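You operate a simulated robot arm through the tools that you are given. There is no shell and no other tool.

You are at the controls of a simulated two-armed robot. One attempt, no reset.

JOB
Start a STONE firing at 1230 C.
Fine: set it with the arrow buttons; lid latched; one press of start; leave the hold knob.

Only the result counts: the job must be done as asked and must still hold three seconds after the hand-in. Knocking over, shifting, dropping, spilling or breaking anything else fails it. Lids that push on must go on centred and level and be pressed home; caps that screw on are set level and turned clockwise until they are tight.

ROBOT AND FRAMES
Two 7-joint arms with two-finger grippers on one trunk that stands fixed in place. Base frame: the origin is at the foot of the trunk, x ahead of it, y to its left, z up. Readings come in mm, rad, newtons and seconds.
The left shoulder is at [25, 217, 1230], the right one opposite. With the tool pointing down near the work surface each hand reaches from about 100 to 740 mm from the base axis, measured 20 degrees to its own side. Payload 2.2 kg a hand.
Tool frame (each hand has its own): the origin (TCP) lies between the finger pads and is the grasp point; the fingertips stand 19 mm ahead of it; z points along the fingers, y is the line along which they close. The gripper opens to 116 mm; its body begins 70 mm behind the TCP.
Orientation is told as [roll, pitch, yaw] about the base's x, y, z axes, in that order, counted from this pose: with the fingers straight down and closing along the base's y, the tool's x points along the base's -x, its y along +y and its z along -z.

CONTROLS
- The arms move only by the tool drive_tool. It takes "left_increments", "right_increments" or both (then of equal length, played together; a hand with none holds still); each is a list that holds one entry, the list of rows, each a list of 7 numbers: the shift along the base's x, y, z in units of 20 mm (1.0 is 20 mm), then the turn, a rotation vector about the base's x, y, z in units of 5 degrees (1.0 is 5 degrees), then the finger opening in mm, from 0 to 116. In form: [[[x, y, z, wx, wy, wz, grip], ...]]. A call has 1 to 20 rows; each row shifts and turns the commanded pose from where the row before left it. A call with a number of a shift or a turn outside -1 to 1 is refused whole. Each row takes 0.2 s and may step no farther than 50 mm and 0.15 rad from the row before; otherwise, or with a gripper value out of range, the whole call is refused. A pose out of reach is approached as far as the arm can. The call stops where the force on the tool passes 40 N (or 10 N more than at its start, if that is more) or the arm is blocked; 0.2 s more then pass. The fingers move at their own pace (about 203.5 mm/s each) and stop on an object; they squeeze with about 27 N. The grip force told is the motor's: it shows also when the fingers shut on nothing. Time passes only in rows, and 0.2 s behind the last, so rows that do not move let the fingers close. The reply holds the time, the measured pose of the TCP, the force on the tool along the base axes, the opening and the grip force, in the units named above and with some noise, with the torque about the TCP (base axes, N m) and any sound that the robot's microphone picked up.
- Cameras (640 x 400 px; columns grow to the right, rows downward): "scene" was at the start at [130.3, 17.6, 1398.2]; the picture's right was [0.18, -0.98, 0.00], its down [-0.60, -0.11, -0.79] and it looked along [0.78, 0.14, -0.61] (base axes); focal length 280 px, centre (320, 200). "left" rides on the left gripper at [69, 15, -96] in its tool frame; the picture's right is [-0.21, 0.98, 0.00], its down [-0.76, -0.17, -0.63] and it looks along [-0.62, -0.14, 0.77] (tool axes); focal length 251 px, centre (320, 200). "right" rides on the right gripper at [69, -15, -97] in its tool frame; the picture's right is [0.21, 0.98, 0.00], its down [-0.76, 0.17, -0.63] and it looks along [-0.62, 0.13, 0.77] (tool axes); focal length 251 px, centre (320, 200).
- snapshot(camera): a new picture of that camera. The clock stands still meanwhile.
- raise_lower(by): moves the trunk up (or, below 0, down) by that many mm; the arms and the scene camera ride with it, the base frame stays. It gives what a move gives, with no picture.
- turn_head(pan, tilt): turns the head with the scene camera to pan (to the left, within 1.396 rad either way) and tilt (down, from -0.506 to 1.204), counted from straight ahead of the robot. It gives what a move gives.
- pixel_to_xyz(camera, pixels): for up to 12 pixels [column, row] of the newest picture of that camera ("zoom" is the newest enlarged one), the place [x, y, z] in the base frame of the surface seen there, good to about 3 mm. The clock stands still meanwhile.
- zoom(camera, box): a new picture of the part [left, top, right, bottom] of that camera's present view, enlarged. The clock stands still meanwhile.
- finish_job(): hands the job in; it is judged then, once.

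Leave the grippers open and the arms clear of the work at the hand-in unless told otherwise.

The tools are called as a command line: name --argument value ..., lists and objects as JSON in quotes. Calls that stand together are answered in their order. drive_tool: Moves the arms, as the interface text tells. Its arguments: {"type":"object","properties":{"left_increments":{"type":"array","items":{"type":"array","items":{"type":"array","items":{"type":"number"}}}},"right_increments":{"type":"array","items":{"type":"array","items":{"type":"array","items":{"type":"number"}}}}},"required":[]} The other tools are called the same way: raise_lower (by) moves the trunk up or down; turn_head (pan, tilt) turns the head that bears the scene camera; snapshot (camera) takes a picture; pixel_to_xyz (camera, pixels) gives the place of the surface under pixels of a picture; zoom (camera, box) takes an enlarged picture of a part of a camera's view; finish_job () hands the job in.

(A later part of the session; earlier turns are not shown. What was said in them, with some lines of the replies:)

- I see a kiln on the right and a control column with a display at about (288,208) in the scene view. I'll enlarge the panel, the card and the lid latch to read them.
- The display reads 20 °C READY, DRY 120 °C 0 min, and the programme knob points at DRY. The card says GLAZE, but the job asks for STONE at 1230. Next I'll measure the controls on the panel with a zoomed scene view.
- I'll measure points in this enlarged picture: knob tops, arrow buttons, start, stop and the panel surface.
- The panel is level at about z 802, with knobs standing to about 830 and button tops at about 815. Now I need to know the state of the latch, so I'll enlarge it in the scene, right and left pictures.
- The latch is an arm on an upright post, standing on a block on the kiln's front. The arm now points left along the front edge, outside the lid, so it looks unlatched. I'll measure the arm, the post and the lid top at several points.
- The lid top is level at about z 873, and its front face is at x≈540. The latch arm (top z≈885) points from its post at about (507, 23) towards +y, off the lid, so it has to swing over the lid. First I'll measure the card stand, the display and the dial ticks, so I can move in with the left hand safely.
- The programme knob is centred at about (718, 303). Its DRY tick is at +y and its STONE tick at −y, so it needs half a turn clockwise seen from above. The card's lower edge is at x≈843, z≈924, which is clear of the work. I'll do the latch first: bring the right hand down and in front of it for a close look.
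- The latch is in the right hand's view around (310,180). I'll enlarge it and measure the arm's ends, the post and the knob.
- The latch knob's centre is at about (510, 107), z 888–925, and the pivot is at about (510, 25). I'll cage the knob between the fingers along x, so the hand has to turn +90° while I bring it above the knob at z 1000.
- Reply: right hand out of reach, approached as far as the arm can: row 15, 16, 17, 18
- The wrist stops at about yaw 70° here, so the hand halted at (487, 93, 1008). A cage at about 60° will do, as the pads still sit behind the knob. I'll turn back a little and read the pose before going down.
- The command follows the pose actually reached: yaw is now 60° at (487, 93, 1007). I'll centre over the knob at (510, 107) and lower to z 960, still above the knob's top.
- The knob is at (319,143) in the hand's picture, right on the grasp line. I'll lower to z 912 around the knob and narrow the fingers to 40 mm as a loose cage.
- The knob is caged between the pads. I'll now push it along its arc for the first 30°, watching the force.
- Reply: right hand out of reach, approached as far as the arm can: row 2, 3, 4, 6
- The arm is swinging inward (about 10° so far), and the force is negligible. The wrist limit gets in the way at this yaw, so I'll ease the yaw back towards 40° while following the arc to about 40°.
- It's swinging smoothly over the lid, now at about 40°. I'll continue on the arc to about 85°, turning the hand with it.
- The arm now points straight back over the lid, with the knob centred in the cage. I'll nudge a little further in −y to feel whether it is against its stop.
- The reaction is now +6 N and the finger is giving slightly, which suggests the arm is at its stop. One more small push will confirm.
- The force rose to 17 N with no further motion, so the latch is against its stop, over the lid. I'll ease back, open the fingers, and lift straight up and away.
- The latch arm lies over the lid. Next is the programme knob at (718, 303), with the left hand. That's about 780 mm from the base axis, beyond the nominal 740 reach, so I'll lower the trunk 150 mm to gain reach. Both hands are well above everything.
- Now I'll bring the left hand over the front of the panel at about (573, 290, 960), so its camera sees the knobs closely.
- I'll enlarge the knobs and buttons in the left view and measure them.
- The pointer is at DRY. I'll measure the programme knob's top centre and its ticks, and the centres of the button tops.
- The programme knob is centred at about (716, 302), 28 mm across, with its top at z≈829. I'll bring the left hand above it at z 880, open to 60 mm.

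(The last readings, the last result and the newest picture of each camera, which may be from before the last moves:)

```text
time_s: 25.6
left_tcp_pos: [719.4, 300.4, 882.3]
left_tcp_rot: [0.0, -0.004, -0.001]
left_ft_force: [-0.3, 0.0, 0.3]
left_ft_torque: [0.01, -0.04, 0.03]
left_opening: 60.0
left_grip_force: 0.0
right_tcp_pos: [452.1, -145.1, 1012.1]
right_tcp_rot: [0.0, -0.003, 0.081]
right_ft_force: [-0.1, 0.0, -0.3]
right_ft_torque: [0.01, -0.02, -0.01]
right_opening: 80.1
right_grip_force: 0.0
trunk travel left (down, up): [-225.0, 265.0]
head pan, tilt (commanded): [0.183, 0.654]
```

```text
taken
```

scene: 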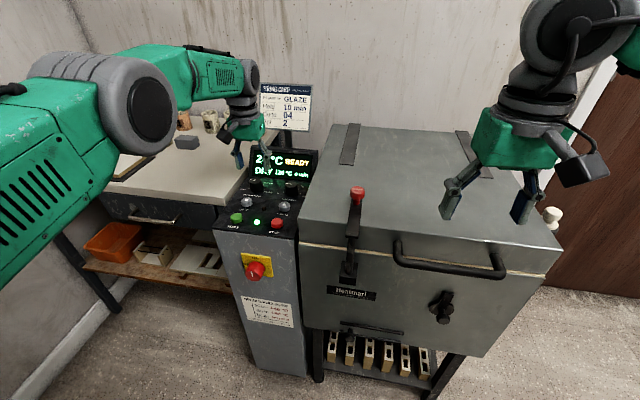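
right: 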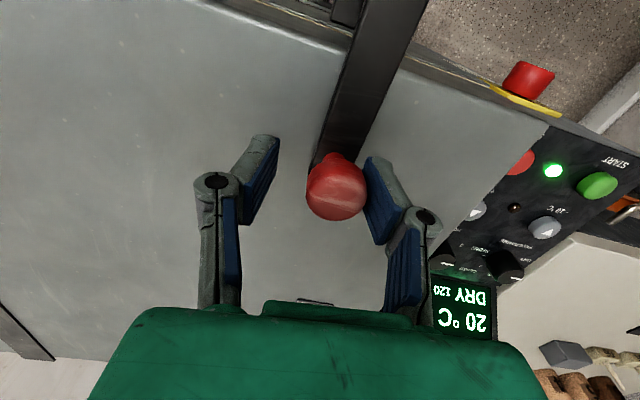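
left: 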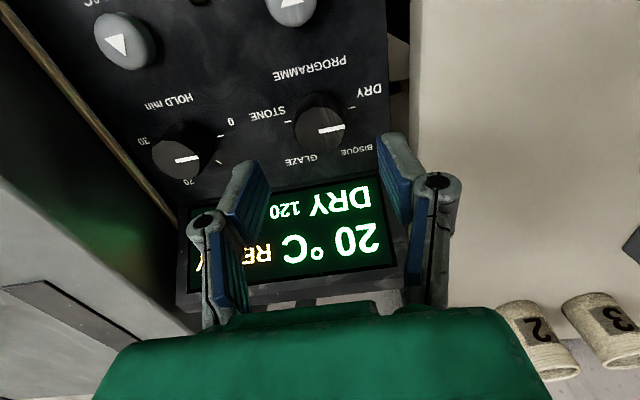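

I'll measure the knob's top more finely from this closer view.

zoom --camera "left" --box '[270, 80, 370, 160]'

pixel_to_xyz --camera "zoom" --pixels '[[320, 325], [190, 310], [455, 290], [320, 260], [320, 440]]'

```text
5.00 times, centred on (320, 120) of left
```

zoom: 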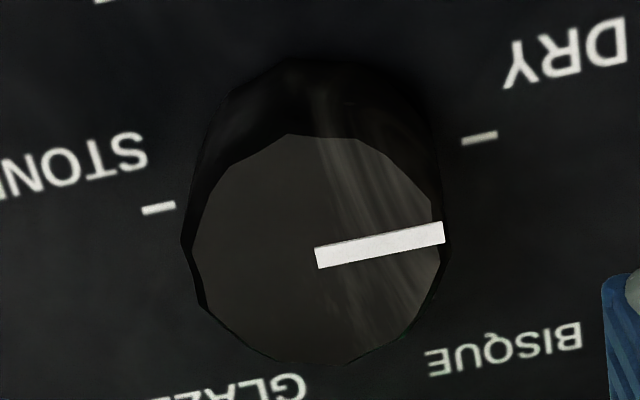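

```text
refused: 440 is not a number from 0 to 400
```

pixel_to_xyz --camera "zoom" --pixels '[[317, 250], [200, 255], [437, 225], [310, 145], [320, 355], [160, 208], [480, 138]]'

```text
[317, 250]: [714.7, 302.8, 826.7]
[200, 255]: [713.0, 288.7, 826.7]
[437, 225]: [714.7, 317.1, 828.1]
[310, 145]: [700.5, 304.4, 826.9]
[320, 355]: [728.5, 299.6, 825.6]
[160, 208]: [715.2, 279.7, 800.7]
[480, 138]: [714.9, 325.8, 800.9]
```

The knob centre is (714.7, 302.8), with its top at z 827 and the panel at 801. I'll turn the hand +60° at this height with a 46 mm opening, so it can then twist clockwise as far as possible.

drive_tool --left_increments '[[[0, 0, 0, 0, 0, 1, 46], [0, 0, 0, 0, 0, 1, 46], [0, 0, 0, 0, 0, 1, 46], [0, 0, 0, 0, 0, 1, 46], [0, 0, 0, 0, 0, 1, 46], [0, 0, 0, 0, 0, 1, 46], [0, 0, 0, 0, 0, 1, 46], [0, 0, 0, 0, 0, 1, 46], [0, 0, 0, 0, 0, 1, 46], [0, 0, 0, 0, 0, 1, 46], [0, 0, 0, 0, 0, 1, 46], [0, 0, 0, 0, 0, 1, 46], [0, 0, 0, 0, 0, 0, 46], [0, 0, 0, 0, 0, 0, 46]]]'

snapshot --camera "scene"

snapshot --camera "left"

```text
time_s: 28.6
left_tcp_pos: [719.5, 301.2, 880.4]
left_tcp_rot: [0.002, -0.004, 1.046]
left_ft_force: [0.7, -0.5, -0.3]
left_ft_torque: [-0.01, 0.02, 0.0]
left_opening: 46.4
left_grip_force: 0.0
right_tcp_pos: [451.5, -145.7, 1011.7]
right_tcp_rot: [0.001, -0.003, 0.082]
right_ft_force: [0.0, 0.7, -0.3]
right_ft_torque: [0.01, -0.06, -0.01]
right_opening: 79.8
right_grip_force: 0.1
trunk travel left (down, up): [-225.0, 265.0]
head pan, tilt (commanded): [0.183, 0.654]
```

```text
taken
```

scene: 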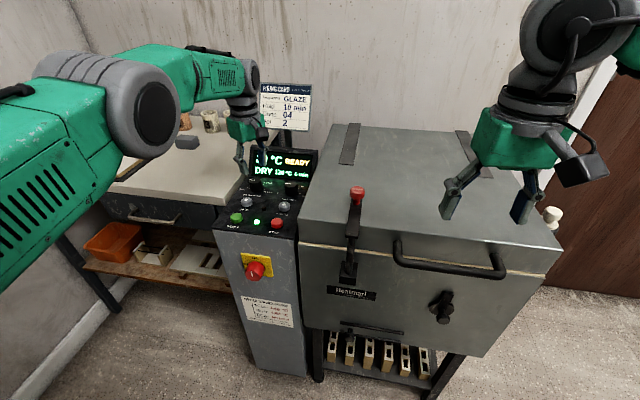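

```text
taken
```

left: 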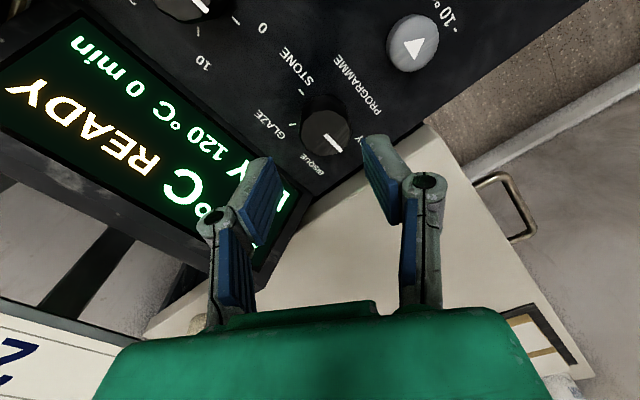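

Yaw +60° is within reach, and the fingers clear the display (its front edge is at x≈775). I'll centre on the knob and lower around it in small steps.

drive_tool --left_increments '[[[-0.24, 0.08, 0, 0, 0, 0, 46], [0, 0, -0.5, 0, 0, 0, 46], [0, 0, -0.5, 0, 0, 0, 46], [0, 0, -0.5, 0, 0, 0, 46], [0, 0, -0.5, 0, 0, 0, 46], [0, 0, 0, 0, 0, 0, 46]]]'

snapshot --camera "left"

```text
time_s: 29.9
left_tcp_pos: [713.9, 303.8, 839.6]
left_tcp_rot: [0.002, -0.004, 1.047]
left_ft_force: [0.1, -0.3, 0.7]
left_ft_torque: [-0.01, -0.03, -0.01]
left_opening: 46.0
left_grip_force: 0.0
right_tcp_pos: [451.4, -144.9, 1010.4]
right_tcp_rot: [0.0, -0.001, 0.082]
right_ft_force: [-0.4, -0.6, 0.0]
right_ft_torque: [0.0, 0.0, 0.0]
right_opening: 80.1
right_grip_force: 0.0
trunk travel left (down, up): [-225.0, 265.0]
head pan, tilt (commanded): [0.183, 0.654]
```

```text
taken
```

left: 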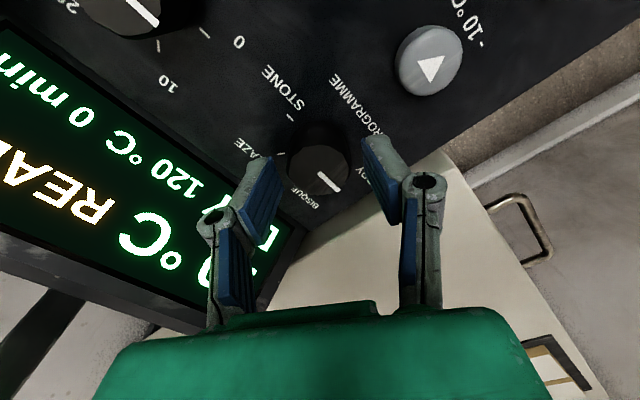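

The knob sits centred between the pads at (318,170). I'll lower to z≈825 and close on it.

drive_tool --left_increments '[[[0, 0, -0.36, 0, 0, 0, 46], [0, 0, -0.36, 0, 0, 0, 46], [0, 0, 0, 0, 0, 0, 46], [0, 0, 0, 0, 0, 0, 34], [0, 0, 0, 0, 0, 0, 24], [0, 0, 0, 0, 0, 0, 20], [0, 0, 0, 0, 0, 0, 20]]]'

snapshot --camera "left"

```text
time_s: 31.6
left_tcp_pos: [714.3, 302.5, 826.8]
left_tcp_rot: [0.002, -0.003, 1.047]
left_ft_force: [8.1, -2.6, -1.4]
left_ft_torque: [-0.33, -0.37, 0.03]
left_opening: 33.6
left_grip_force: 44.9
right_tcp_pos: [452.0, -145.7, 1010.9]
right_tcp_rot: [0.0, -0.003, 0.082]
right_ft_force: [-0.7, -0.2, 0.1]
right_ft_torque: [-0.01, 0.03, -0.01]
right_opening: 80.1
right_grip_force: 0.1
trunk travel left (down, up): [-225.0, 265.0]
head pan, tilt (commanded): [0.183, 0.654]
```

```text
taken
```

left: 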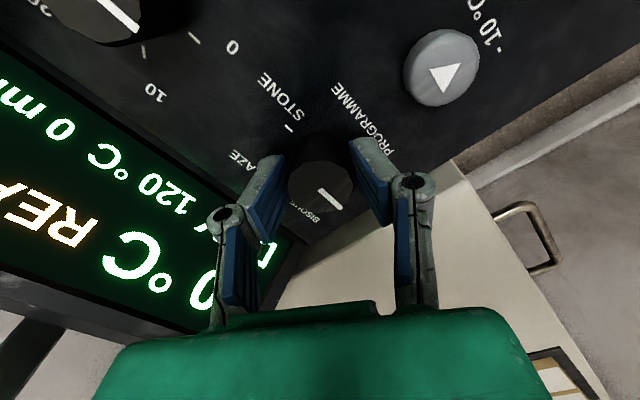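

The fingers hold the knob (opening 33.6, grip 45). I'll turn it clockwise by 60° first, with a 1 mm centring shift, then read the display.

drive_tool --left_increments '[[[0.06, -0.02, 0, 0, 0, 0, 20], [0, 0, 0, 0, 0, -1, 20], [0, 0, 0, 0, 0, -1, 20], [0, 0, 0, 0, 0, -1, 20], [0, 0, 0, 0, 0, -1, 20], [0, 0, 0, 0, 0, -1, 20], [0, 0, 0, 0, 0, -1, 20], [0, 0, 0, 0, 0, -1, 20], [0, 0, 0, 0, 0, -1, 20], [0, 0, 0, 0, 0, -1, 20], [0, 0, 0, 0, 0, -1, 20], [0, 0, 0, 0, 0, -1, 20], [0, 0, 0, 0, 0, -1, 20], [0, 0, 0, 0, 0, 0, 20]]]'

snapshot --camera "left"

zoom --camera "scene" --box '[210, 130, 330, 240]'

```text
time_s: 34.5
left_tcp_pos: [714.6, 301.8, 825.3]
left_tcp_rot: [0.001, -0.006, -0.002]
left_ft_force: [1.6, -2.6, 5.2]
left_ft_torque: [-0.02, -1.14, 0.04]
left_opening: 34.0
left_grip_force: 44.6
right_tcp_pos: [452.7, -146.3, 1011.6]
right_tcp_rot: [0.003, -0.002, 0.083]
right_ft_force: [-0.2, 0.6, -0.9]
right_ft_torque: [0.0, 0.01, 0.02]
right_opening: 79.8
right_grip_force: 0.1
trunk travel left (down, up): [-225.0, 265.0]
head pan, tilt (commanded): [0.183, 0.654]
```

```text
taken
```

left: 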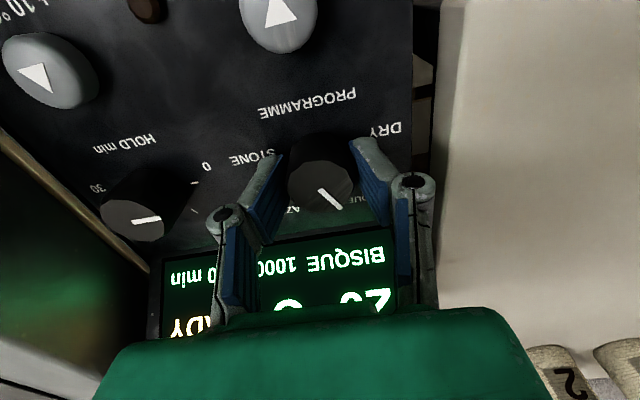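

```text
3.64 times, centred on (270, 185) of scene
```

zoom: 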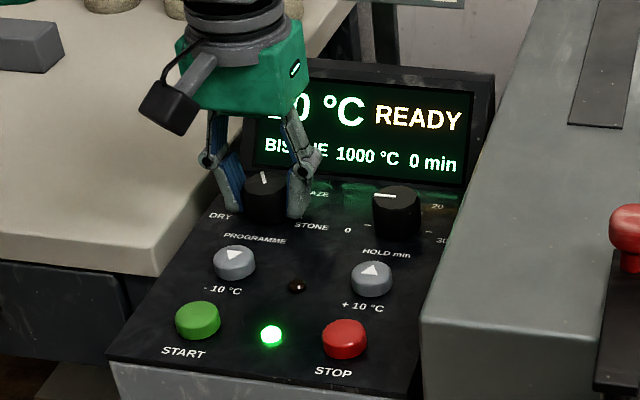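

The display now shows BISQUE 1000 °C, so the knob turns with the hand. I'll turn another 60° clockwise in the same grip.

drive_tool --left_increments '[[[0, 0, 0, 0, 0, -1, 20], [0, 0, 0, 0, 0, -1, 20], [0, 0, 0, 0, 0, -1, 20], [0, 0, 0, 0, 0, -1, 20], [0, 0, 0, 0, 0, -1, 20], [0, 0, 0, 0, 0, -1, 20], [0, 0, 0, 0, 0, -1, 20], [0, 0, 0, 0, 0, -1, 20], [0, 0, 0, 0, 0, -1, 20], [0, 0, 0, 0, 0, -1, 20], [0, 0, 0, 0, 0, -1, 20], [0, 0, 0, 0, 0, -1, 20], [0, 0, 0, 0, 0, 0, 20]]]'

snapshot --camera "left"

zoom --camera "scene" --box '[210, 130, 330, 240]'

```text
time_s: 37.4
left_tcp_pos: [714.5, 301.8, 825.7]
left_tcp_rot: [0.0, -0.001, -1.048]
left_ft_force: [4.9, -2.8, 5.4]
left_ft_torque: [0.45, 0.04, 0.02]
left_opening: 33.7
left_grip_force: 45.3
right_tcp_pos: [452.7, -146.6, 1011.6]
right_tcp_rot: [0.003, -0.001, 0.082]
right_ft_force: [0.2, -0.5, 0.0]
right_ft_torque: [0.02, -0.01, 0.0]
right_opening: 79.9
right_grip_force: 0.1
trunk travel left (down, up): [-225.0, 265.0]
head pan, tilt (commanded): [0.183, 0.654]
```

```text
taken
```

left: 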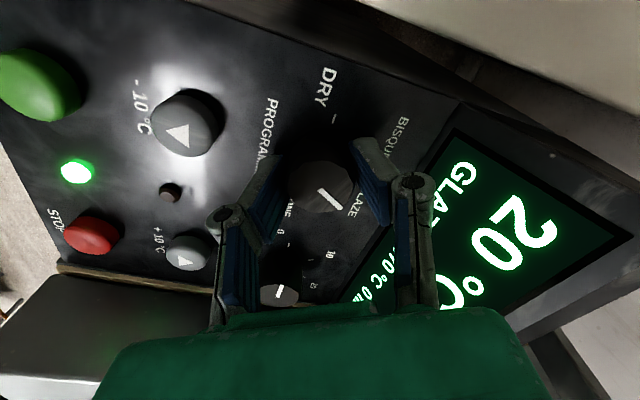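

```text
3.64 times, centred on (270, 185) of scene
```

zoom: 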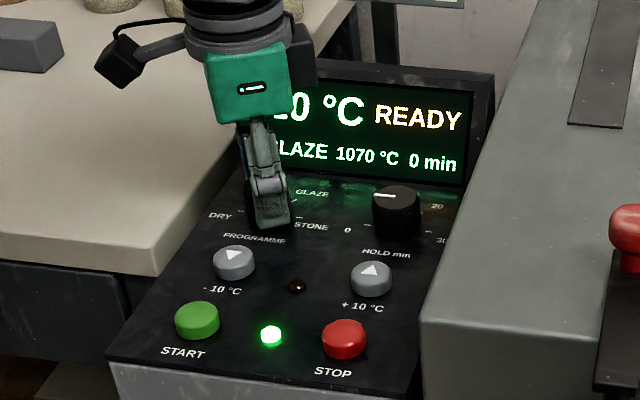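

GLAZE 1070 °C now. One more 60° step is needed for STONE. To stay within the wrist range I'll open, turn the hand back +60° around the knob, and grip again.

drive_tool --left_increments '[[[0, 0, 0, 0, 0, 0, 34], [0, 0, 0, 0, 0, 0, 48], [0, 0, 0, 0, 0, 0, 48], [0, 0, 0, 0, 0, 1, 48], [0, 0, 0, 0, 0, 1, 48], [0, 0, 0, 0, 0, 1, 48], [0, 0, 0, 0, 0, 1, 48], [0, 0, 0, 0, 0, 1, 48], [0, 0, 0, 0, 0, 1, 48], [0, 0, 0, 0, 0, 1, 48], [0, 0, 0, 0, 0, 1, 48], [0, 0, 0, 0, 0, 1, 48], [0, 0, 0, 0, 0, 1, 48], [0, 0, 0, 0, 0, 1, 48], [0, 0, 0, 0, 0, 1, 48], [0, 0, 0, 0, 0, 0, 48]]]'

snapshot --camera "left"

```text
time_s: 40.8
left_tcp_pos: [713.5, 301.9, 826.0]
left_tcp_rot: [0.001, -0.001, 0.002]
left_ft_force: [-0.6, 0.1, 0.5]
left_ft_torque: [-0.04, -0.03, 0.0]
left_opening: 47.8
left_grip_force: 0.1
right_tcp_pos: [451.9, -145.0, 1010.8]
right_tcp_rot: [-0.001, -0.003, 0.083]
right_ft_force: [-0.3, 0.1, -0.2]
right_ft_torque: [0.01, -0.01, -0.01]
right_opening: 80.1
right_grip_force: 0.0
trunk travel left (down, up): [-225.0, 265.0]
head pan, tilt (commanded): [0.183, 0.654]
```

```text
taken
```

left: 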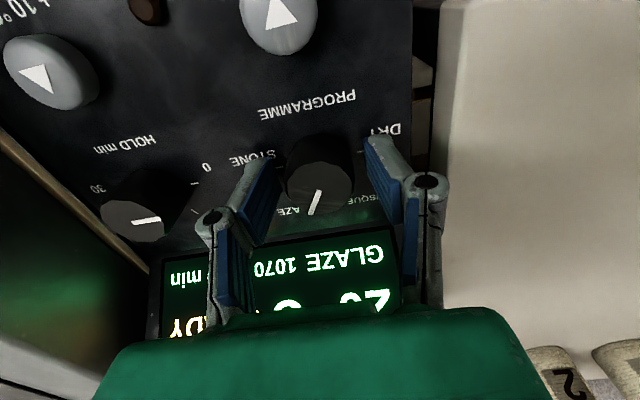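

GLAZE stayed set. I'll grip again and turn the last 60° clockwise.

drive_tool --left_increments '[[[0.04, 0, 0, 0, 0, 0, 34], [0, 0, 0, 0, 0, 0, 24], [0, 0, 0, 0, 0, 0, 20], [0, 0, 0, 0, 0, 0, 20], [0, 0, 0, 0, 0, -1, 20], [0, 0, 0, 0, 0, -1, 20], [0, 0, 0, 0, 0, -1, 20], [0, 0, 0, 0, 0, -1, 20], [0, 0, 0, 0, 0, -1, 20], [0, 0, 0, 0, 0, -1, 20], [0, 0, 0, 0, 0, -1, 20], [0, 0, 0, 0, 0, -1, 20], [0, 0, 0, 0, 0, -1, 20], [0, 0, 0, 0, 0, -1, 20], [0, 0, 0, 0, 0, -1, 20], [0, 0, 0, 0, 0, -1, 20], [0, 0, 0, 0, 0, 0, 20]]]'

snapshot --camera "left"

zoom --camera "scene" --box '[210, 130, 330, 240]'

```text
time_s: 44.4
left_tcp_pos: [715.8, 301.7, 826.2]
left_tcp_rot: [-0.002, 0.0, -1.051]
left_ft_force: [0.0, -4.7, 7.9]
left_ft_torque: [-0.31, -0.01, -0.02]
left_opening: 33.8
left_grip_force: 44.9
right_tcp_pos: [451.6, -147.3, 1012.0]
right_tcp_rot: [0.003, -0.003, 0.081]
right_ft_force: [0.2, 0.3, 0.5]
right_ft_torque: [0.01, 0.01, -0.01]
right_opening: 80.0
right_grip_force: 0.1
trunk travel left (down, up): [-225.0, 265.0]
head pan, tilt (commanded): [0.183, 0.654]
```

```text
taken
```

left: 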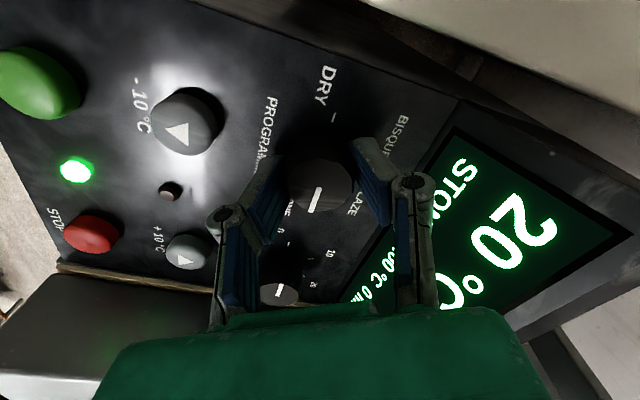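

```text
3.64 times, centred on (270, 185) of scene
```

zoom: 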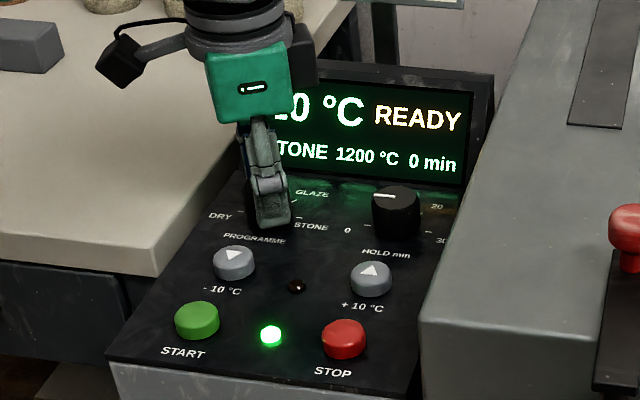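

STONE 1200 °C is showing, and the pointer lines up with the STONE tick. I'll open the fingers, lift clear, and turn the hand back to yaw 0, then read the panel again.

drive_tool --left_increments '[[[0, 0, 0, 0, 0, 0, 34], [0, 0, 0, 0, 0, 0, 50], [0, 0, 0, 0, 0, 0, 50], [0, 0, 0.5, 0, 0, 0, 50], [0, 0, 1, 0, 0, 0, 50], [0, 0, 1, 0, 0, 0, 50], [0, 0, 1, 0, 0, 0, 50], [0, 0, 0, 0, 0, 1, 50], [0, 0, 0, 0, 0, 1, 50], [0, 0, 0, 0, 0, 1, 50], [0, 0, 0, 0, 0, 1, 50], [0, 0, 0, 0, 0, 1, 50], [0, 0, 0, 0, 0, 1, 50], [0, 0, 0, 0, 0, 1, 50], [0, 0, 0, 0, 0, 1, 50], [0, 0, 0, 0, 0, 1, 50], [0, 0, 0, 0, 0, 1, 50], [0, 0, 0, 0, 0, 1, 50], [0, 0, 0, 0, 0, 1, 50]]]'

zoom --camera "scene" --box '[210, 130, 330, 240]'

snapshot --camera "left"

```text
time_s: 48.4
left_tcp_pos: [717.0, 304.3, 896.2]
left_tcp_rot: [0.0, -0.001, 0.001]
left_ft_force: [0.4, 0.4, 0.0]
left_ft_torque: [0.01, -0.03, 0.01]
left_opening: 50.2
left_grip_force: 0.1
right_tcp_pos: [450.5, -145.8, 1012.7]
right_tcp_rot: [-0.001, -0.001, 0.082]
right_ft_force: [-0.6, 0.5, 0.1]
right_ft_torque: [0.0, 0.0, 0.0]
right_opening: 80.1
right_grip_force: 0.1
trunk travel left (down, up): [-225.0, 265.0]
head pan, tilt (commanded): [0.183, 0.654]
```

```text
3.64 times, centred on (270, 185) of scene
```

zoom: 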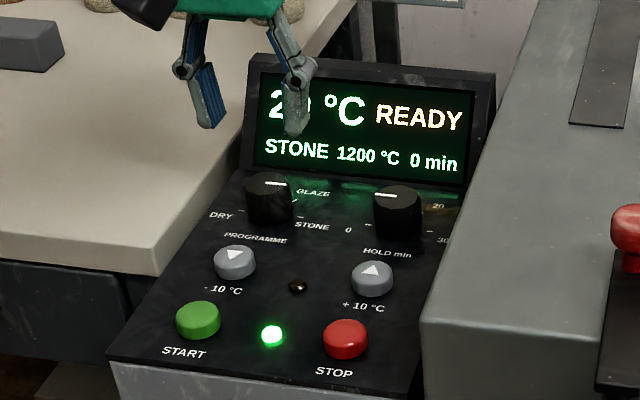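

```text
taken
```

left: 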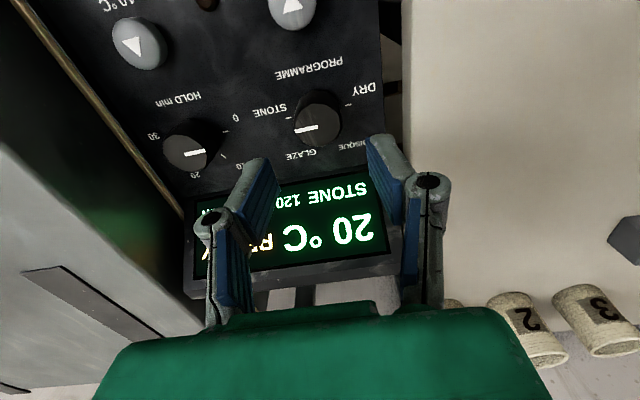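

STONE 1200 °C 0 min is set and holds. It needs three presses of "+10 °C" to reach 1230. I'll close the fingers and move back above and in front of the "+" button to measure it closely.

drive_tool --left_increments '[[[-0.765, -0.72, 0.17, 0, 0, 0, 40], [-0.765, -0.72, 0.17, 0, 0, 0, 20], [-0.765, -0.72, 0.17, 0, 0, 0, 10], [-0.765, -0.72, 0.17, 0, 0, 0, 0], [-0.765, -0.72, 0.17, 0, 0, 0, 0], [-0.765, -0.72, 0.17, 0, 0, 0, 0], [-0.765, -0.72, 0.17, 0, 0, 0, 0], [0, 0, 0, 0, 0, 0, 0]]]'

snapshot --camera "left"

snapshot --camera "scene"

```text
time_s: 50.1
left_tcp_pos: [608.0, 203.3, 919.8]
left_tcp_rot: [0.002, -0.001, -0.001]
left_ft_force: [0.3, -0.3, -0.3]
left_ft_torque: [-0.03, 0.04, -0.01]
left_opening: 0.0
left_grip_force: 26.6
right_tcp_pos: [450.4, -145.8, 1012.1]
right_tcp_rot: [-0.001, -0.003, 0.083]
right_ft_force: [0.3, 0.4, -0.1]
right_ft_torque: [0.0, 0.02, 0.0]
right_opening: 80.3
right_grip_force: 0.0
trunk travel left (down, up): [-225.0, 265.0]
head pan, tilt (commanded): [0.183, 0.654]
```

```text
taken
```

left: 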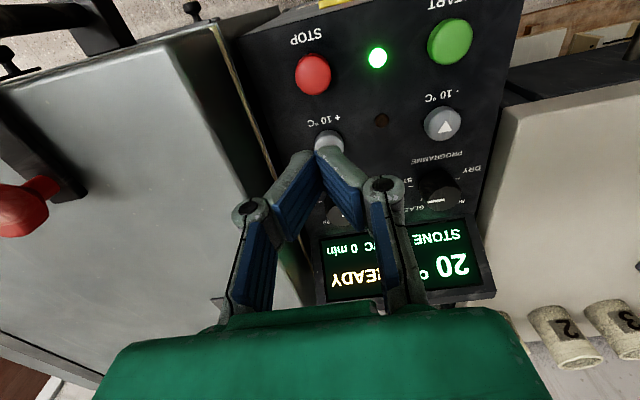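

```text
taken
```

scene: 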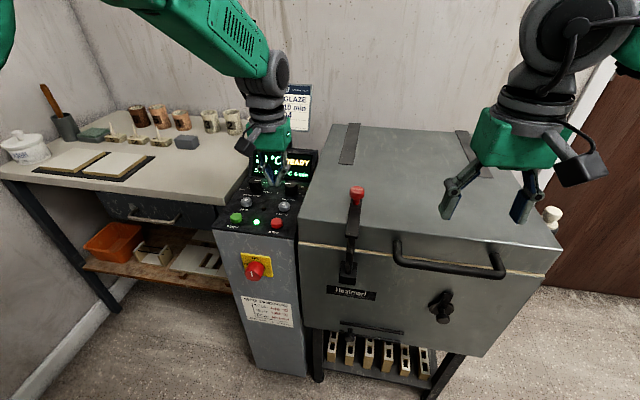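

The closed fingers hide part of the "+" button at (330,140). I'll measure the visible buttons and derive the layout.

pixel_to_xyz --camera "left" --pixels '[[442, 124], [430, 118], [456, 120], [313, 74], [298, 74], [326, 72], [450, 41], [328, 135], [322, 135], [337, 134], [380, 120], [328, 150]]'

zoom --camera "scene" --box '[220, 180, 310, 240]'

pixel_to_xyz --camera "scene" --pixels '[[284, 205], [247, 200], [237, 216], [277, 222], [257, 222]]'

```text
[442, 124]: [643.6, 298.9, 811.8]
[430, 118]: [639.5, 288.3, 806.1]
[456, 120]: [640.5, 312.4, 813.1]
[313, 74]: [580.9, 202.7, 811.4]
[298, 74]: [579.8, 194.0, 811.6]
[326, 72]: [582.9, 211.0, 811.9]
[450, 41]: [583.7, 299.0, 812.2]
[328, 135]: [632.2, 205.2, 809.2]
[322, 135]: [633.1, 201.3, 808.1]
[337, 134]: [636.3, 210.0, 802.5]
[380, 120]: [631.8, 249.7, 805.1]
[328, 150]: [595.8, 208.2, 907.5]
```

```text
6.67 times, centred on (265, 210) of scene
```

zoom: 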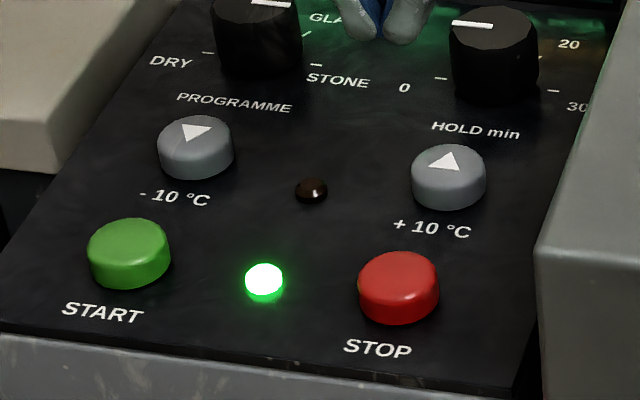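

```text
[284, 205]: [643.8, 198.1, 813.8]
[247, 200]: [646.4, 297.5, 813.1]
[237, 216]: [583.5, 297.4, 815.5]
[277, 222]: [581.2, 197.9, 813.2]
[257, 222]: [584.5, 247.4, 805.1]
```

The "+" button centre is at about (644, 202), top z≈813, so the fingertips touch at TCP z≈832. I'll move directly above it at z≈850.

drive_tool --left_increments '[[[0.45, -0.015, -0.875, 0, 0, 0, 0], [0.45, -0.015, -0.875, 0, 0, 0, 0], [0.45, -0.015, -0.875, 0, 0, 0, 0], [0.45, -0.015, -0.875, 0, 0, 0, 0], [0, 0, 0, 0, 0, 0, 0]]]'

snapshot --camera "left"

zoom --camera "scene" --box '[210, 130, 330, 240]'

```text
time_s: 51.4
left_tcp_pos: [643.2, 200.1, 851.9]
left_tcp_rot: [0.001, -0.003, 0.0]
left_ft_force: [0.5, 0.1, 0.6]
left_ft_torque: [0.01, -0.01, 0.0]
left_opening: 0.0
left_grip_force: 27.1
right_tcp_pos: [451.6, -145.7, 1012.0]
right_tcp_rot: [-0.001, -0.002, 0.083]
right_ft_force: [0.0, -0.2, 0.2]
right_ft_torque: [-0.03, 0.02, 0.01]
right_opening: 80.2
right_grip_force: 0.1
trunk travel left (down, up): [-225.0, 265.0]
head pan, tilt (commanded): [0.183, 0.654]
```

```text
taken
```

left: 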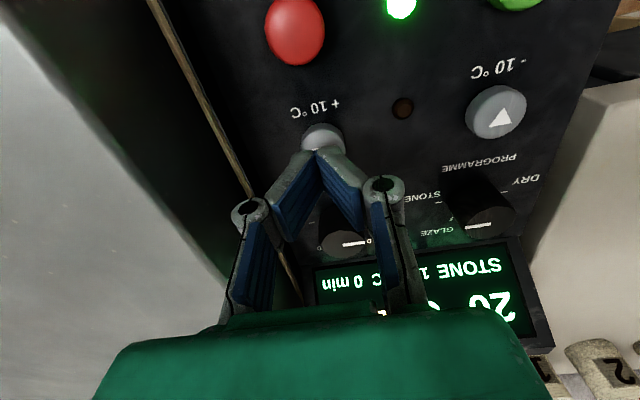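

```text
3.64 times, centred on (270, 185) of scene
```

zoom: 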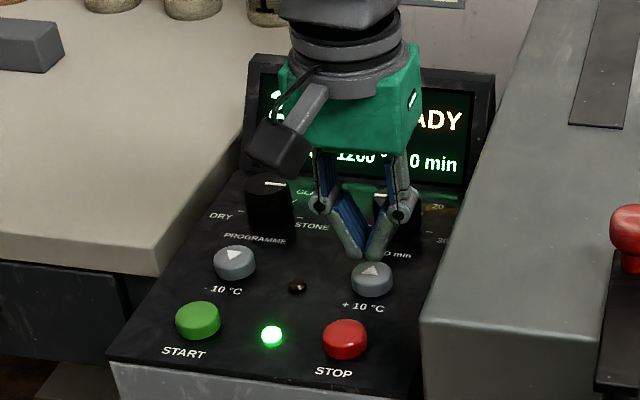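

The fingertips are just above and slightly behind the button. I'll zoom in to check centring before pressing.

zoom --camera "left" --box '[280, 100, 380, 170]'

pixel_to_xyz --camera "zoom" --pixels '[[280, 185], [160, 220], [390, 230], [280, 230], [285, 160], [180, 290], [350, 220]]'

```text
5.71 times, centred on (330, 135) of left
```

zoom: 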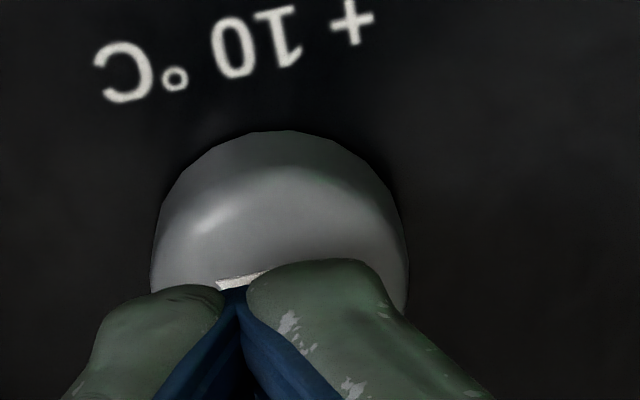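

```text
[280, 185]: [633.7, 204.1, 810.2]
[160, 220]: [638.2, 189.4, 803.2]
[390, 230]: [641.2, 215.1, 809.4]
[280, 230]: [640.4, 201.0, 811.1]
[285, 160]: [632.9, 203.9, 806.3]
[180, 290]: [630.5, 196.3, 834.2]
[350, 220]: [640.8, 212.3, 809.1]
```

The button centre is at about (645, 202.5), well under the fingertips. I'll come down to light contact, then press in 1 mm steps while watching the force.

drive_tool --left_increments '[[[0.05, 0.08, -0.4, 0, 0, 0, 0], [0, 0, -0.4, 0, 0, 0, 0], [0, 0, -0.1, 0, 0, 0, 0], [0, 0, -0.1, 0, 0, 0, 0], [0, 0, 0, 0, 0, 0, 0]]]'

zoom --camera "scene" --box '[210, 130, 330, 240]'

snapshot --camera "left"

```text
time_s: 52.5
left_tcp_pos: [643.8, 202.2, 829.9]
left_tcp_rot: [0.001, -0.003, -0.002]
left_ft_force: [-0.4, 0.4, 0.9]
left_ft_torque: [0.05, -0.01, -0.01]
left_opening: 6.0
left_grip_force: 28.4
right_tcp_pos: [452.9, -145.6, 1011.7]
right_tcp_rot: [0.0, -0.003, 0.081]
right_ft_force: [0.0, 0.1, 1.0]
right_ft_torque: [-0.02, -0.01, -0.03]
right_opening: 79.9
right_grip_force: 0.0
trunk travel left (down, up): [-225.0, 265.0]
head pan, tilt (commanded): [0.183, 0.654]
```

```text
3.64 times, centred on (270, 185) of scene
```

zoom: 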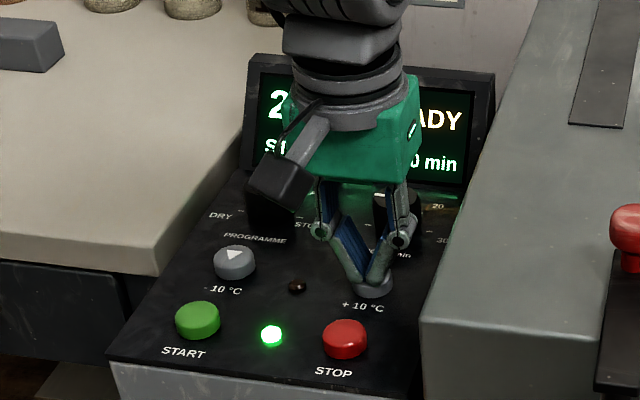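

```text
taken
```

left: 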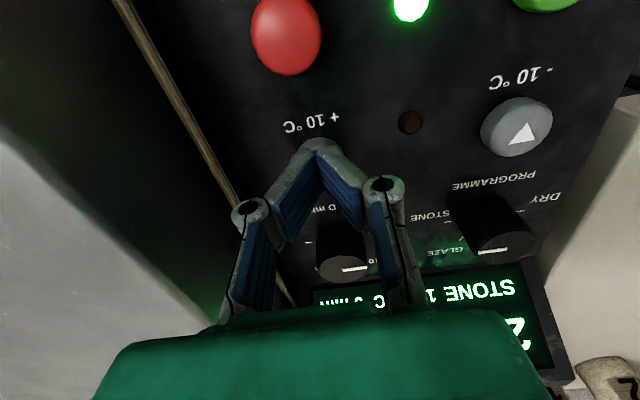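

The tips are touching, with the opening spread to 6 mm and almost no force. I'll go 2 mm deeper.

drive_tool --left_increments '[[[0, 0, -0.1, 0, 0, 0, 0], [0, 0, 0, 0, 0, 0, 0]]]'

snapshot --camera "left"

```text
time_s: 53.1
left_tcp_pos: [643.4, 202.5, 828.7]
left_tcp_rot: [0.002, -0.004, 0.001]
left_ft_force: [0.8, 0.8, 1.6]
left_ft_torque: [0.05, -0.01, 0.01]
left_opening: 6.1
left_grip_force: 28.4
right_tcp_pos: [452.7, -148.0, 1012.2]
right_tcp_rot: [0.0, -0.003, 0.082]
right_ft_force: [-0.7, 0.0, 1.0]
right_ft_torque: [0.02, 0.01, -0.01]
right_opening: 80.2
right_grip_force: 0.1
trunk travel left (down, up): [-225.0, 265.0]
head pan, tilt (commanded): [0.183, 0.654]
```

```text
taken
```

left: 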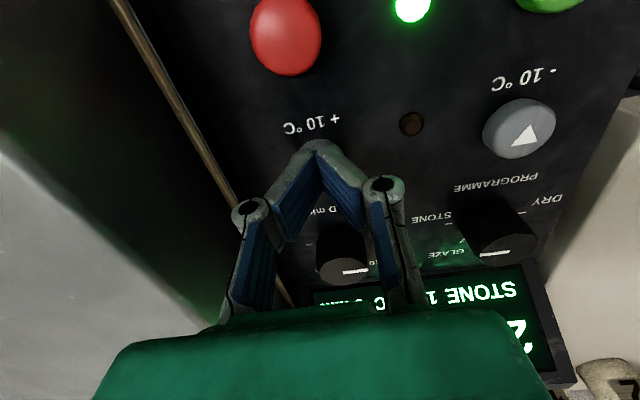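

The force is still only about 1.6 N, so I'll press another 2 mm.

drive_tool --left_increments '[[[0, 0, -0.1, 0, 0, 0, 0], [0, 0, 0, 0, 0, 0, 0]]]'

zoom --camera "scene" --box '[210, 130, 330, 240]'

```text
time_s: 53.8
left_tcp_pos: [643.6, 202.8, 827.2]
left_tcp_rot: [0.003, -0.003, 0.0]
left_ft_force: [0.4, 1.3, 2.3]
left_ft_torque: [0.0, 0.01, 0.0]
left_opening: 5.9
left_grip_force: 28.6
right_tcp_pos: [451.4, -146.8, 1011.8]
right_tcp_rot: [0.001, -0.002, 0.083]
right_ft_force: [-0.1, 0.0, -0.4]
right_ft_torque: [0.01, -0.01, 0.0]
right_opening: 80.1
right_grip_force: 0.0
trunk travel left (down, up): [-225.0, 265.0]
head pan, tilt (commanded): [0.183, 0.654]
heard: click
```

```text
3.64 times, centred on (270, 185) of scene
```

zoom: 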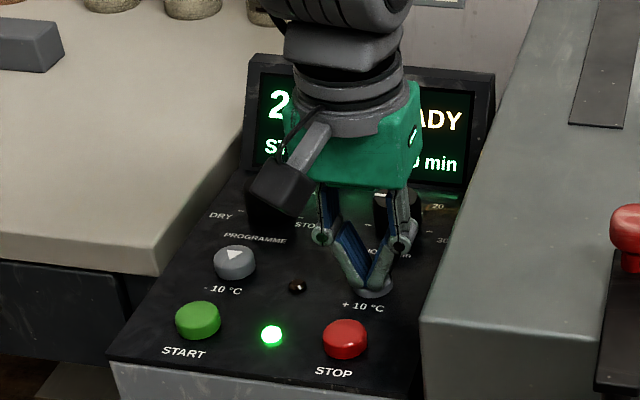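

I heard a click at TCP z≈827. I'll lift to about 850 and read the display.

drive_tool --left_increments '[[[0, 0, 0.4, 0, 0, 0, 0], [0, 0, 0.8, 0, 0, 0, 0], [0, 0, 0, 0, 0, 0, 0]]]'

zoom --camera "scene" --box '[250, 140, 330, 190]'

snapshot --camera "left"

```text
time_s: 54.5
left_tcp_pos: [642.8, 201.4, 849.0]
left_tcp_rot: [0.0, 0.0, -0.001]
left_ft_force: [-0.1, -0.4, 0.1]
left_ft_torque: [0.01, 0.04, 0.01]
left_opening: 0.3
left_grip_force: 28.6
right_tcp_pos: [452.4, -146.1, 1011.7]
right_tcp_rot: [0.0, -0.002, 0.082]
right_ft_force: [-0.4, -0.5, -0.4]
right_ft_torque: [-0.02, 0.02, -0.04]
right_opening: 80.1
right_grip_force: 0.1
trunk travel left (down, up): [-225.0, 265.0]
head pan, tilt (commanded): [0.183, 0.654]
```

```text
8.00 times, centred on (290, 165) of scene
```

zoom: 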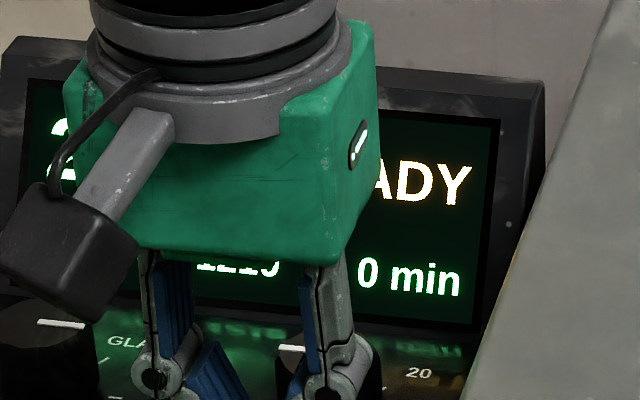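

```text
taken
```

left: 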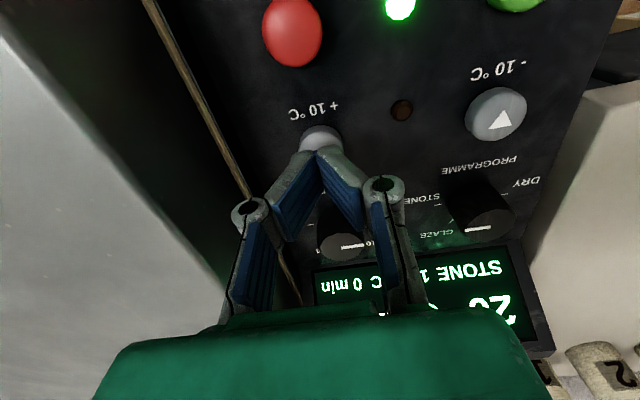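

The lower half of the digits reads 1210, so one press adds 10. I'll do the second press, down to z≈826 and back up, in one go.

drive_tool --left_increments '[[[0, 0, -0.5, 0, 0, 0, 0], [0, 0, -0.4, 0, 0, 0, 0], [0, 0, -0.1, 0, 0, 0, 0], [0, 0, -0.1, 0, 0, 0, 0], [0, 0, -0.07, 0, 0, 0, 0], [0, 0, 0.37, 0, 0, 0, 0], [0, 0, 0.8, 0, 0, 0, 0], [0, 0, 0, 0, 0, 0, 0]]]'

zoom --camera "scene" --box '[250, 140, 330, 190]'

```text
time_s: 56.4
left_tcp_pos: [644.1, 202.2, 847.9]
left_tcp_rot: [0.001, -0.002, -0.001]
left_ft_force: [-0.5, 0.8, 0.6]
left_ft_torque: [0.01, -0.01, -0.03]
left_opening: 0.1
left_grip_force: 28.4
right_tcp_pos: [451.8, -147.3, 1011.1]
right_tcp_rot: [0.001, -0.002, 0.083]
right_ft_force: [0.3, -1.1, 0.4]
right_ft_torque: [0.01, 0.01, -0.02]
right_opening: 80.0
right_grip_force: 0.1
trunk travel left (down, up): [-225.0, 265.0]
head pan, tilt (commanded): [0.183, 0.654]
heard: click
```

```text
8.00 times, centred on (290, 165) of scene
```

zoom: 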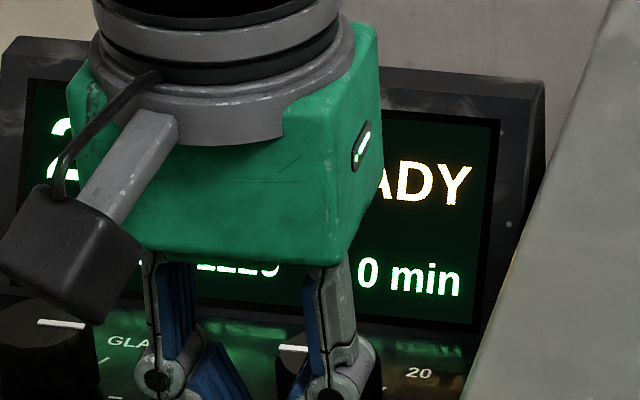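

One click, and the digits look like 1220. I'll press a third time the same way, then back off to read the full display.

drive_tool --left_increments '[[[0, 0, -0.45, 0, 0, 0, 0], [0, 0, -0.4, 0, 0, 0, 0], [0, 0, -0.1, 0, 0, 0, 0], [0, 0, -0.1, 0, 0, 0, 0], [0, 0, -0.07, 0, 0, 0, 0], [0, 0, 0.37, 0, 0, 0, 0], [0, 0, 0.8, 0, 0, 0, 0], [0, 0, 0, 0, 0, 0, 0]]]'

zoom --camera "scene" --box '[250, 140, 330, 190]'

```text
time_s: 58.1
left_tcp_pos: [644.0, 201.1, 851.1]
left_tcp_rot: [0.002, -0.002, 0.001]
left_ft_force: [0.1, 0.2, 1.4]
left_ft_torque: [0.0, 0.01, 0.0]
left_opening: 0.1
left_grip_force: 28.8
right_tcp_pos: [452.9, -146.7, 1011.4]
right_tcp_rot: [-0.001, -0.002, 0.081]
right_ft_force: [0.0, 0.6, -0.7]
right_ft_torque: [-0.01, -0.01, -0.01]
right_opening: 79.9
right_grip_force: 0.0
trunk travel left (down, up): [-225.0, 265.0]
head pan, tilt (commanded): [0.183, 0.654]
heard: click
```

```text
8.00 times, centred on (290, 165) of scene
```

zoom: 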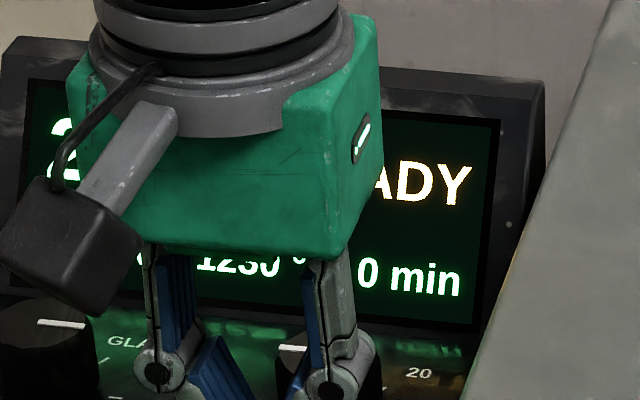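

It shows 1230. I'll lift and travel to above the START button at about (584, 301), then read the whole display before starting.

drive_tool --left_increments '[[[0, 0, 1, 0, 0, 0, 0], [0, 0, 1, 0, 0, 0, 0], [-0.6, 0.99, 0, 0, 0, 0, 0], [-0.6, 0.99, 0, 0, 0, 0, 0], [-0.6, 0.99, 0, 0, 0, 0, 0], [-0.6, 0.99, 0, 0, 0, 0, 0], [-0.6, 0.99, 0, 0, 0, 0, 0], [0, 0, 0, 0, 0, 0, 0]]]'

zoom --camera "scene" --box '[210, 130, 330, 240]'

snapshot --camera "left"

```text
time_s: 60.0
left_tcp_pos: [583.6, 298.5, 890.3]
left_tcp_rot: [0.0, -0.004, 0.0]
left_ft_force: [-0.2, -0.2, -0.2]
left_ft_torque: [0.03, 0.04, 0.02]
left_opening: 0.0
left_grip_force: 28.4
right_tcp_pos: [451.7, -145.3, 1011.0]
right_tcp_rot: [-0.001, -0.003, 0.082]
right_ft_force: [0.3, 0.2, 0.0]
right_ft_torque: [0.02, 0.0, -0.05]
right_opening: 79.9
right_grip_force: 0.0
trunk travel left (down, up): [-225.0, 265.0]
head pan, tilt (commanded): [0.183, 0.654]
```

```text
3.64 times, centred on (270, 185) of scene
```

zoom: 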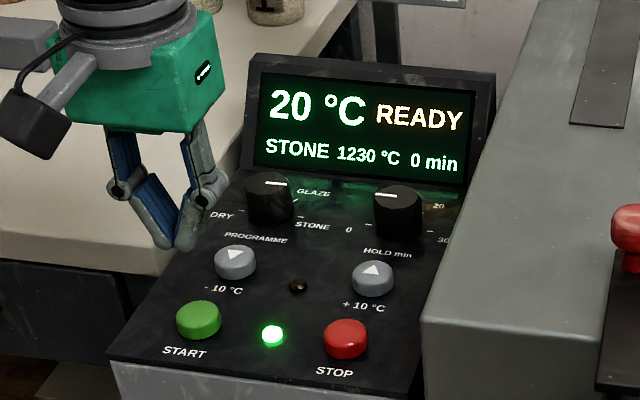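

```text
taken
```

left: 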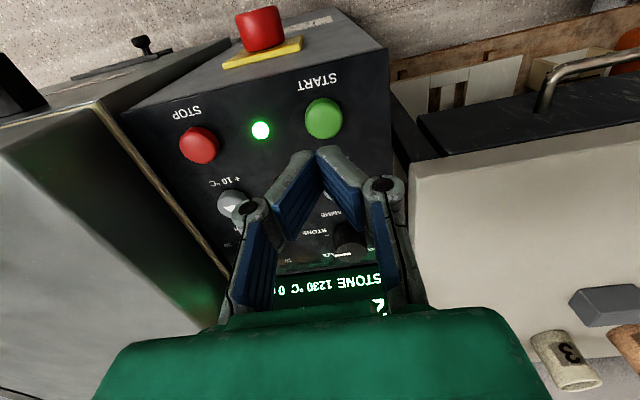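

The display reads STONE 1230 °C 0 min, READY. I'll measure START at (323,118) once more, then come down to just above it.

pixel_to_xyz --camera "left" --pixels '[[323, 118], [308, 118], [339, 116], [323, 106], [323, 132]]'

drive_tool --left_increments '[[[0.02, 0.1, -0.5, 0, 0, 0, 0], [0, 0, -0.75, 0, 0, 0, 0], [0, 0, -0.75, 0, 0, 0, 0], [0, 0, 0, 0, 0, 0, 0]]]'

zoom --camera "left" --box '[260, 80, 400, 180]'

```text
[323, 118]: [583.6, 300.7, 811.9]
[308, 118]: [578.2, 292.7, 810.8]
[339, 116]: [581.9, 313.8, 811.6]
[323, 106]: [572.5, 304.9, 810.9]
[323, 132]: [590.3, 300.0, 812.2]
```

```text
time_s: 61.0
left_tcp_pos: [583.9, 302.6, 850.5]
left_tcp_rot: [-0.001, -0.004, -0.001]
left_ft_force: [0.0, 0.2, 0.3]
left_ft_torque: [0.01, -0.04, 0.02]
left_opening: 0.0
left_grip_force: 28.7
right_tcp_pos: [452.4, -146.5, 1011.7]
right_tcp_rot: [0.002, -0.001, 0.08]
right_ft_force: [0.7, 0.2, 0.3]
right_ft_torque: [0.0, -0.03, -0.04]
right_opening: 80.1
right_grip_force: 0.0
trunk travel left (down, up): [-225.0, 265.0]
head pan, tilt (commanded): [0.183, 0.654]
```

```text
4.00 times, centred on (330, 130) of left
```

zoom: 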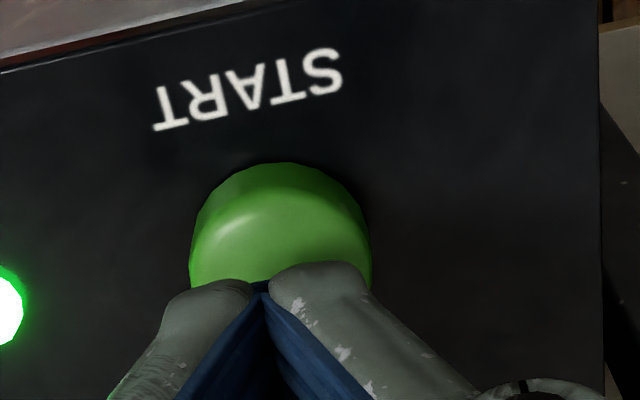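

START is centred under the tips. I'll press down slowly and stop as soon as there is a click, so it's pressed only once.

drive_tool --left_increments '[[[0, 0, -0.45, 0, 0, 0, 0], [0, 0, -0.4, 0, 0, 0, 0], [0, 0, -0.1, 0, 0, 0, 0], [0, 0, -0.1, 0, 0, 0, 0], [0, 0, -0.07, 0, 0, 0, 0]]]'

```text
time_s: 62.1
left_tcp_pos: [584.2, 303.2, 827.9]
left_tcp_rot: [0.0, -0.004, -0.001]
left_ft_force: [0.5, -1.1, 1.4]
left_ft_torque: [-0.02, 0.0, 0.0]
left_opening: 0.1
left_grip_force: 28.6
right_tcp_pos: [450.8, -146.4, 1011.8]
right_tcp_rot: [0.001, -0.001, 0.08]
right_ft_force: [-0.5, 0.1, -0.1]
right_ft_torque: [0.01, 0.01, 0.03]
right_opening: 80.1
right_grip_force: 0.1
trunk travel left (down, up): [-225.0, 265.0]
head pan, tilt (commanded): [0.183, 0.654]
```

No click yet, with a force of 1.4 N. I'll go another 1.4 mm down.

drive_tool --left_increments '[[[0, 0, -0.07, 0, 0, 0, 0]]]'

zoom --camera "scene" --box '[210, 130, 330, 240]'

```text
time_s: 62.5
left_tcp_pos: [584.6, 303.4, 826.8]
left_tcp_rot: [0.0, -0.003, 0.0]
left_ft_force: [0.9, 0.9, 2.0]
left_ft_torque: [-0.01, -0.02, -0.02]
left_opening: 6.1
left_grip_force: 28.4
right_tcp_pos: [452.4, -145.7, 1011.5]
right_tcp_rot: [-0.001, -0.004, 0.082]
right_ft_force: [0.0, 0.2, 0.2]
right_ft_torque: [-0.01, -0.01, -0.02]
right_opening: 80.0
right_grip_force: 0.2
trunk travel left (down, up): [-225.0, 265.0]
head pan, tilt (commanded): [0.183, 0.654]
heard: click
```

```text
3.64 times, centred on (270, 185) of scene
```

zoom: 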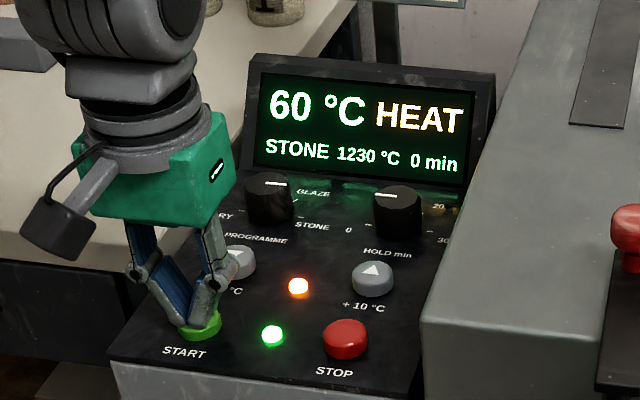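

The kiln clicked and now shows HEAT at STONE 1230 °C, with the orange lamp lit. I'll lift straight up, then move the left hand back and away to the left, opening the gripper once clear.

drive_tool --left_increments '[[[0, 0, 0.8, 0, 0, 0, 0], [0, 0, 1, 0, 0, 0, 0], [0, 0, 1, 0, 0, 0, 0], [0, 0, 1, 0, 0, 0, 0], [0, 0, 1, 0, 0, 0, 0], [0, 0, 1, 0, 0, 0, 20], [-0.5, 0.6, 1, 0, 0, 0, 60], [-0.6, 0.8, 1, 0, 0, 0, 80], [-0.6, 0.8, 1, 0, 0, 0, 80], [-0.6, 0.8, 1, 0, 0, 0, 80], [-0.6, 0.8, 1, 0, 0, 0, 80], [-0.6, 0.8, 0.5, 0, 0, 0, 80], [-0.6, 0.8, 0, 0, 0, 0, 80], [0, 0, 0, 0, 0, 0, 80]]]'

snapshot --camera "scene"

zoom --camera "scene" --box '[210, 130, 410, 290]'

```text
time_s: 65.5
left_tcp_pos: [502.2, 412.7, 1053.3]
left_tcp_rot: [0.001, -0.001, 0.0]
left_ft_force: [0.0, -0.6, 0.0]
left_ft_torque: [0.0, -0.02, -0.01]
left_opening: 80.1
left_grip_force: 0.0
right_tcp_pos: [452.6, -146.1, 1010.3]
right_tcp_rot: [-0.001, -0.001, 0.082]
right_ft_force: [0.0, -0.5, -0.2]
right_ft_torque: [0.0, 0.02, 0.05]
right_opening: 79.9
right_grip_force: 0.0
trunk travel left (down, up): [-225.0, 265.0]
head pan, tilt (commanded): [0.183, 0.654]
```

```text
taken
```

scene: 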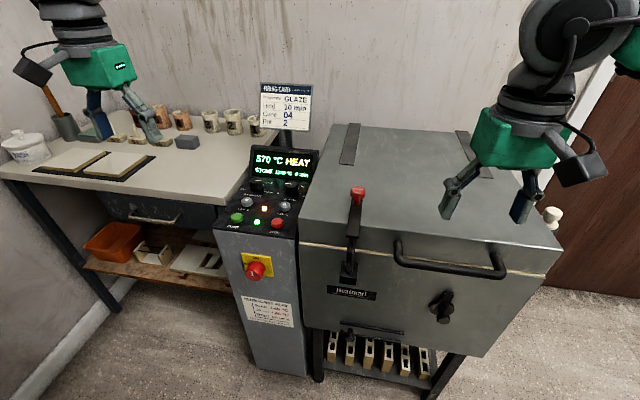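

```text
2.50 times, centred on (310, 210) of scene
```

zoom: 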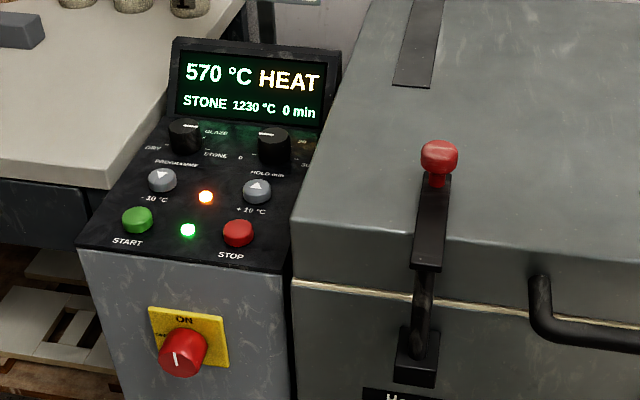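

The kiln is heating (570 °C, HEAT, STONE 1230 °C 0 min). The latch is over the lid, the hold knob is untouched, both grippers are open, and the arms are clear. I'm handing in.

finish_job

```text
The job is handed in.
```

The STONE firing is running. At hand-in the display read HEAT, STONE 1230 °C, 0 min, with the kiln already at 570 °C and climbing.

- **Lid:** it was unlatched at the start. I swung the latch arm over the lid and pushed it until it stopped.
- **Programme and temperature:** I turned the programme knob from DRY to STONE, which came up at 1200 °C. Three presses of the "+10 °C" button took it to 1230 °C.
- **Start:** I pressed it once. There was one click, and the orange lamp lit.
- **Hold knob:** I didn't touch it; it still reads 0 min. The firing card by the panel says GLAZE with a 10 min hold, but I followed your instruction instead.

I saw nothing knocked or moved. Both grippers are open and the arms are clear of the kiln. I lowered the trunk 150 mm to reach the panel and left it there.
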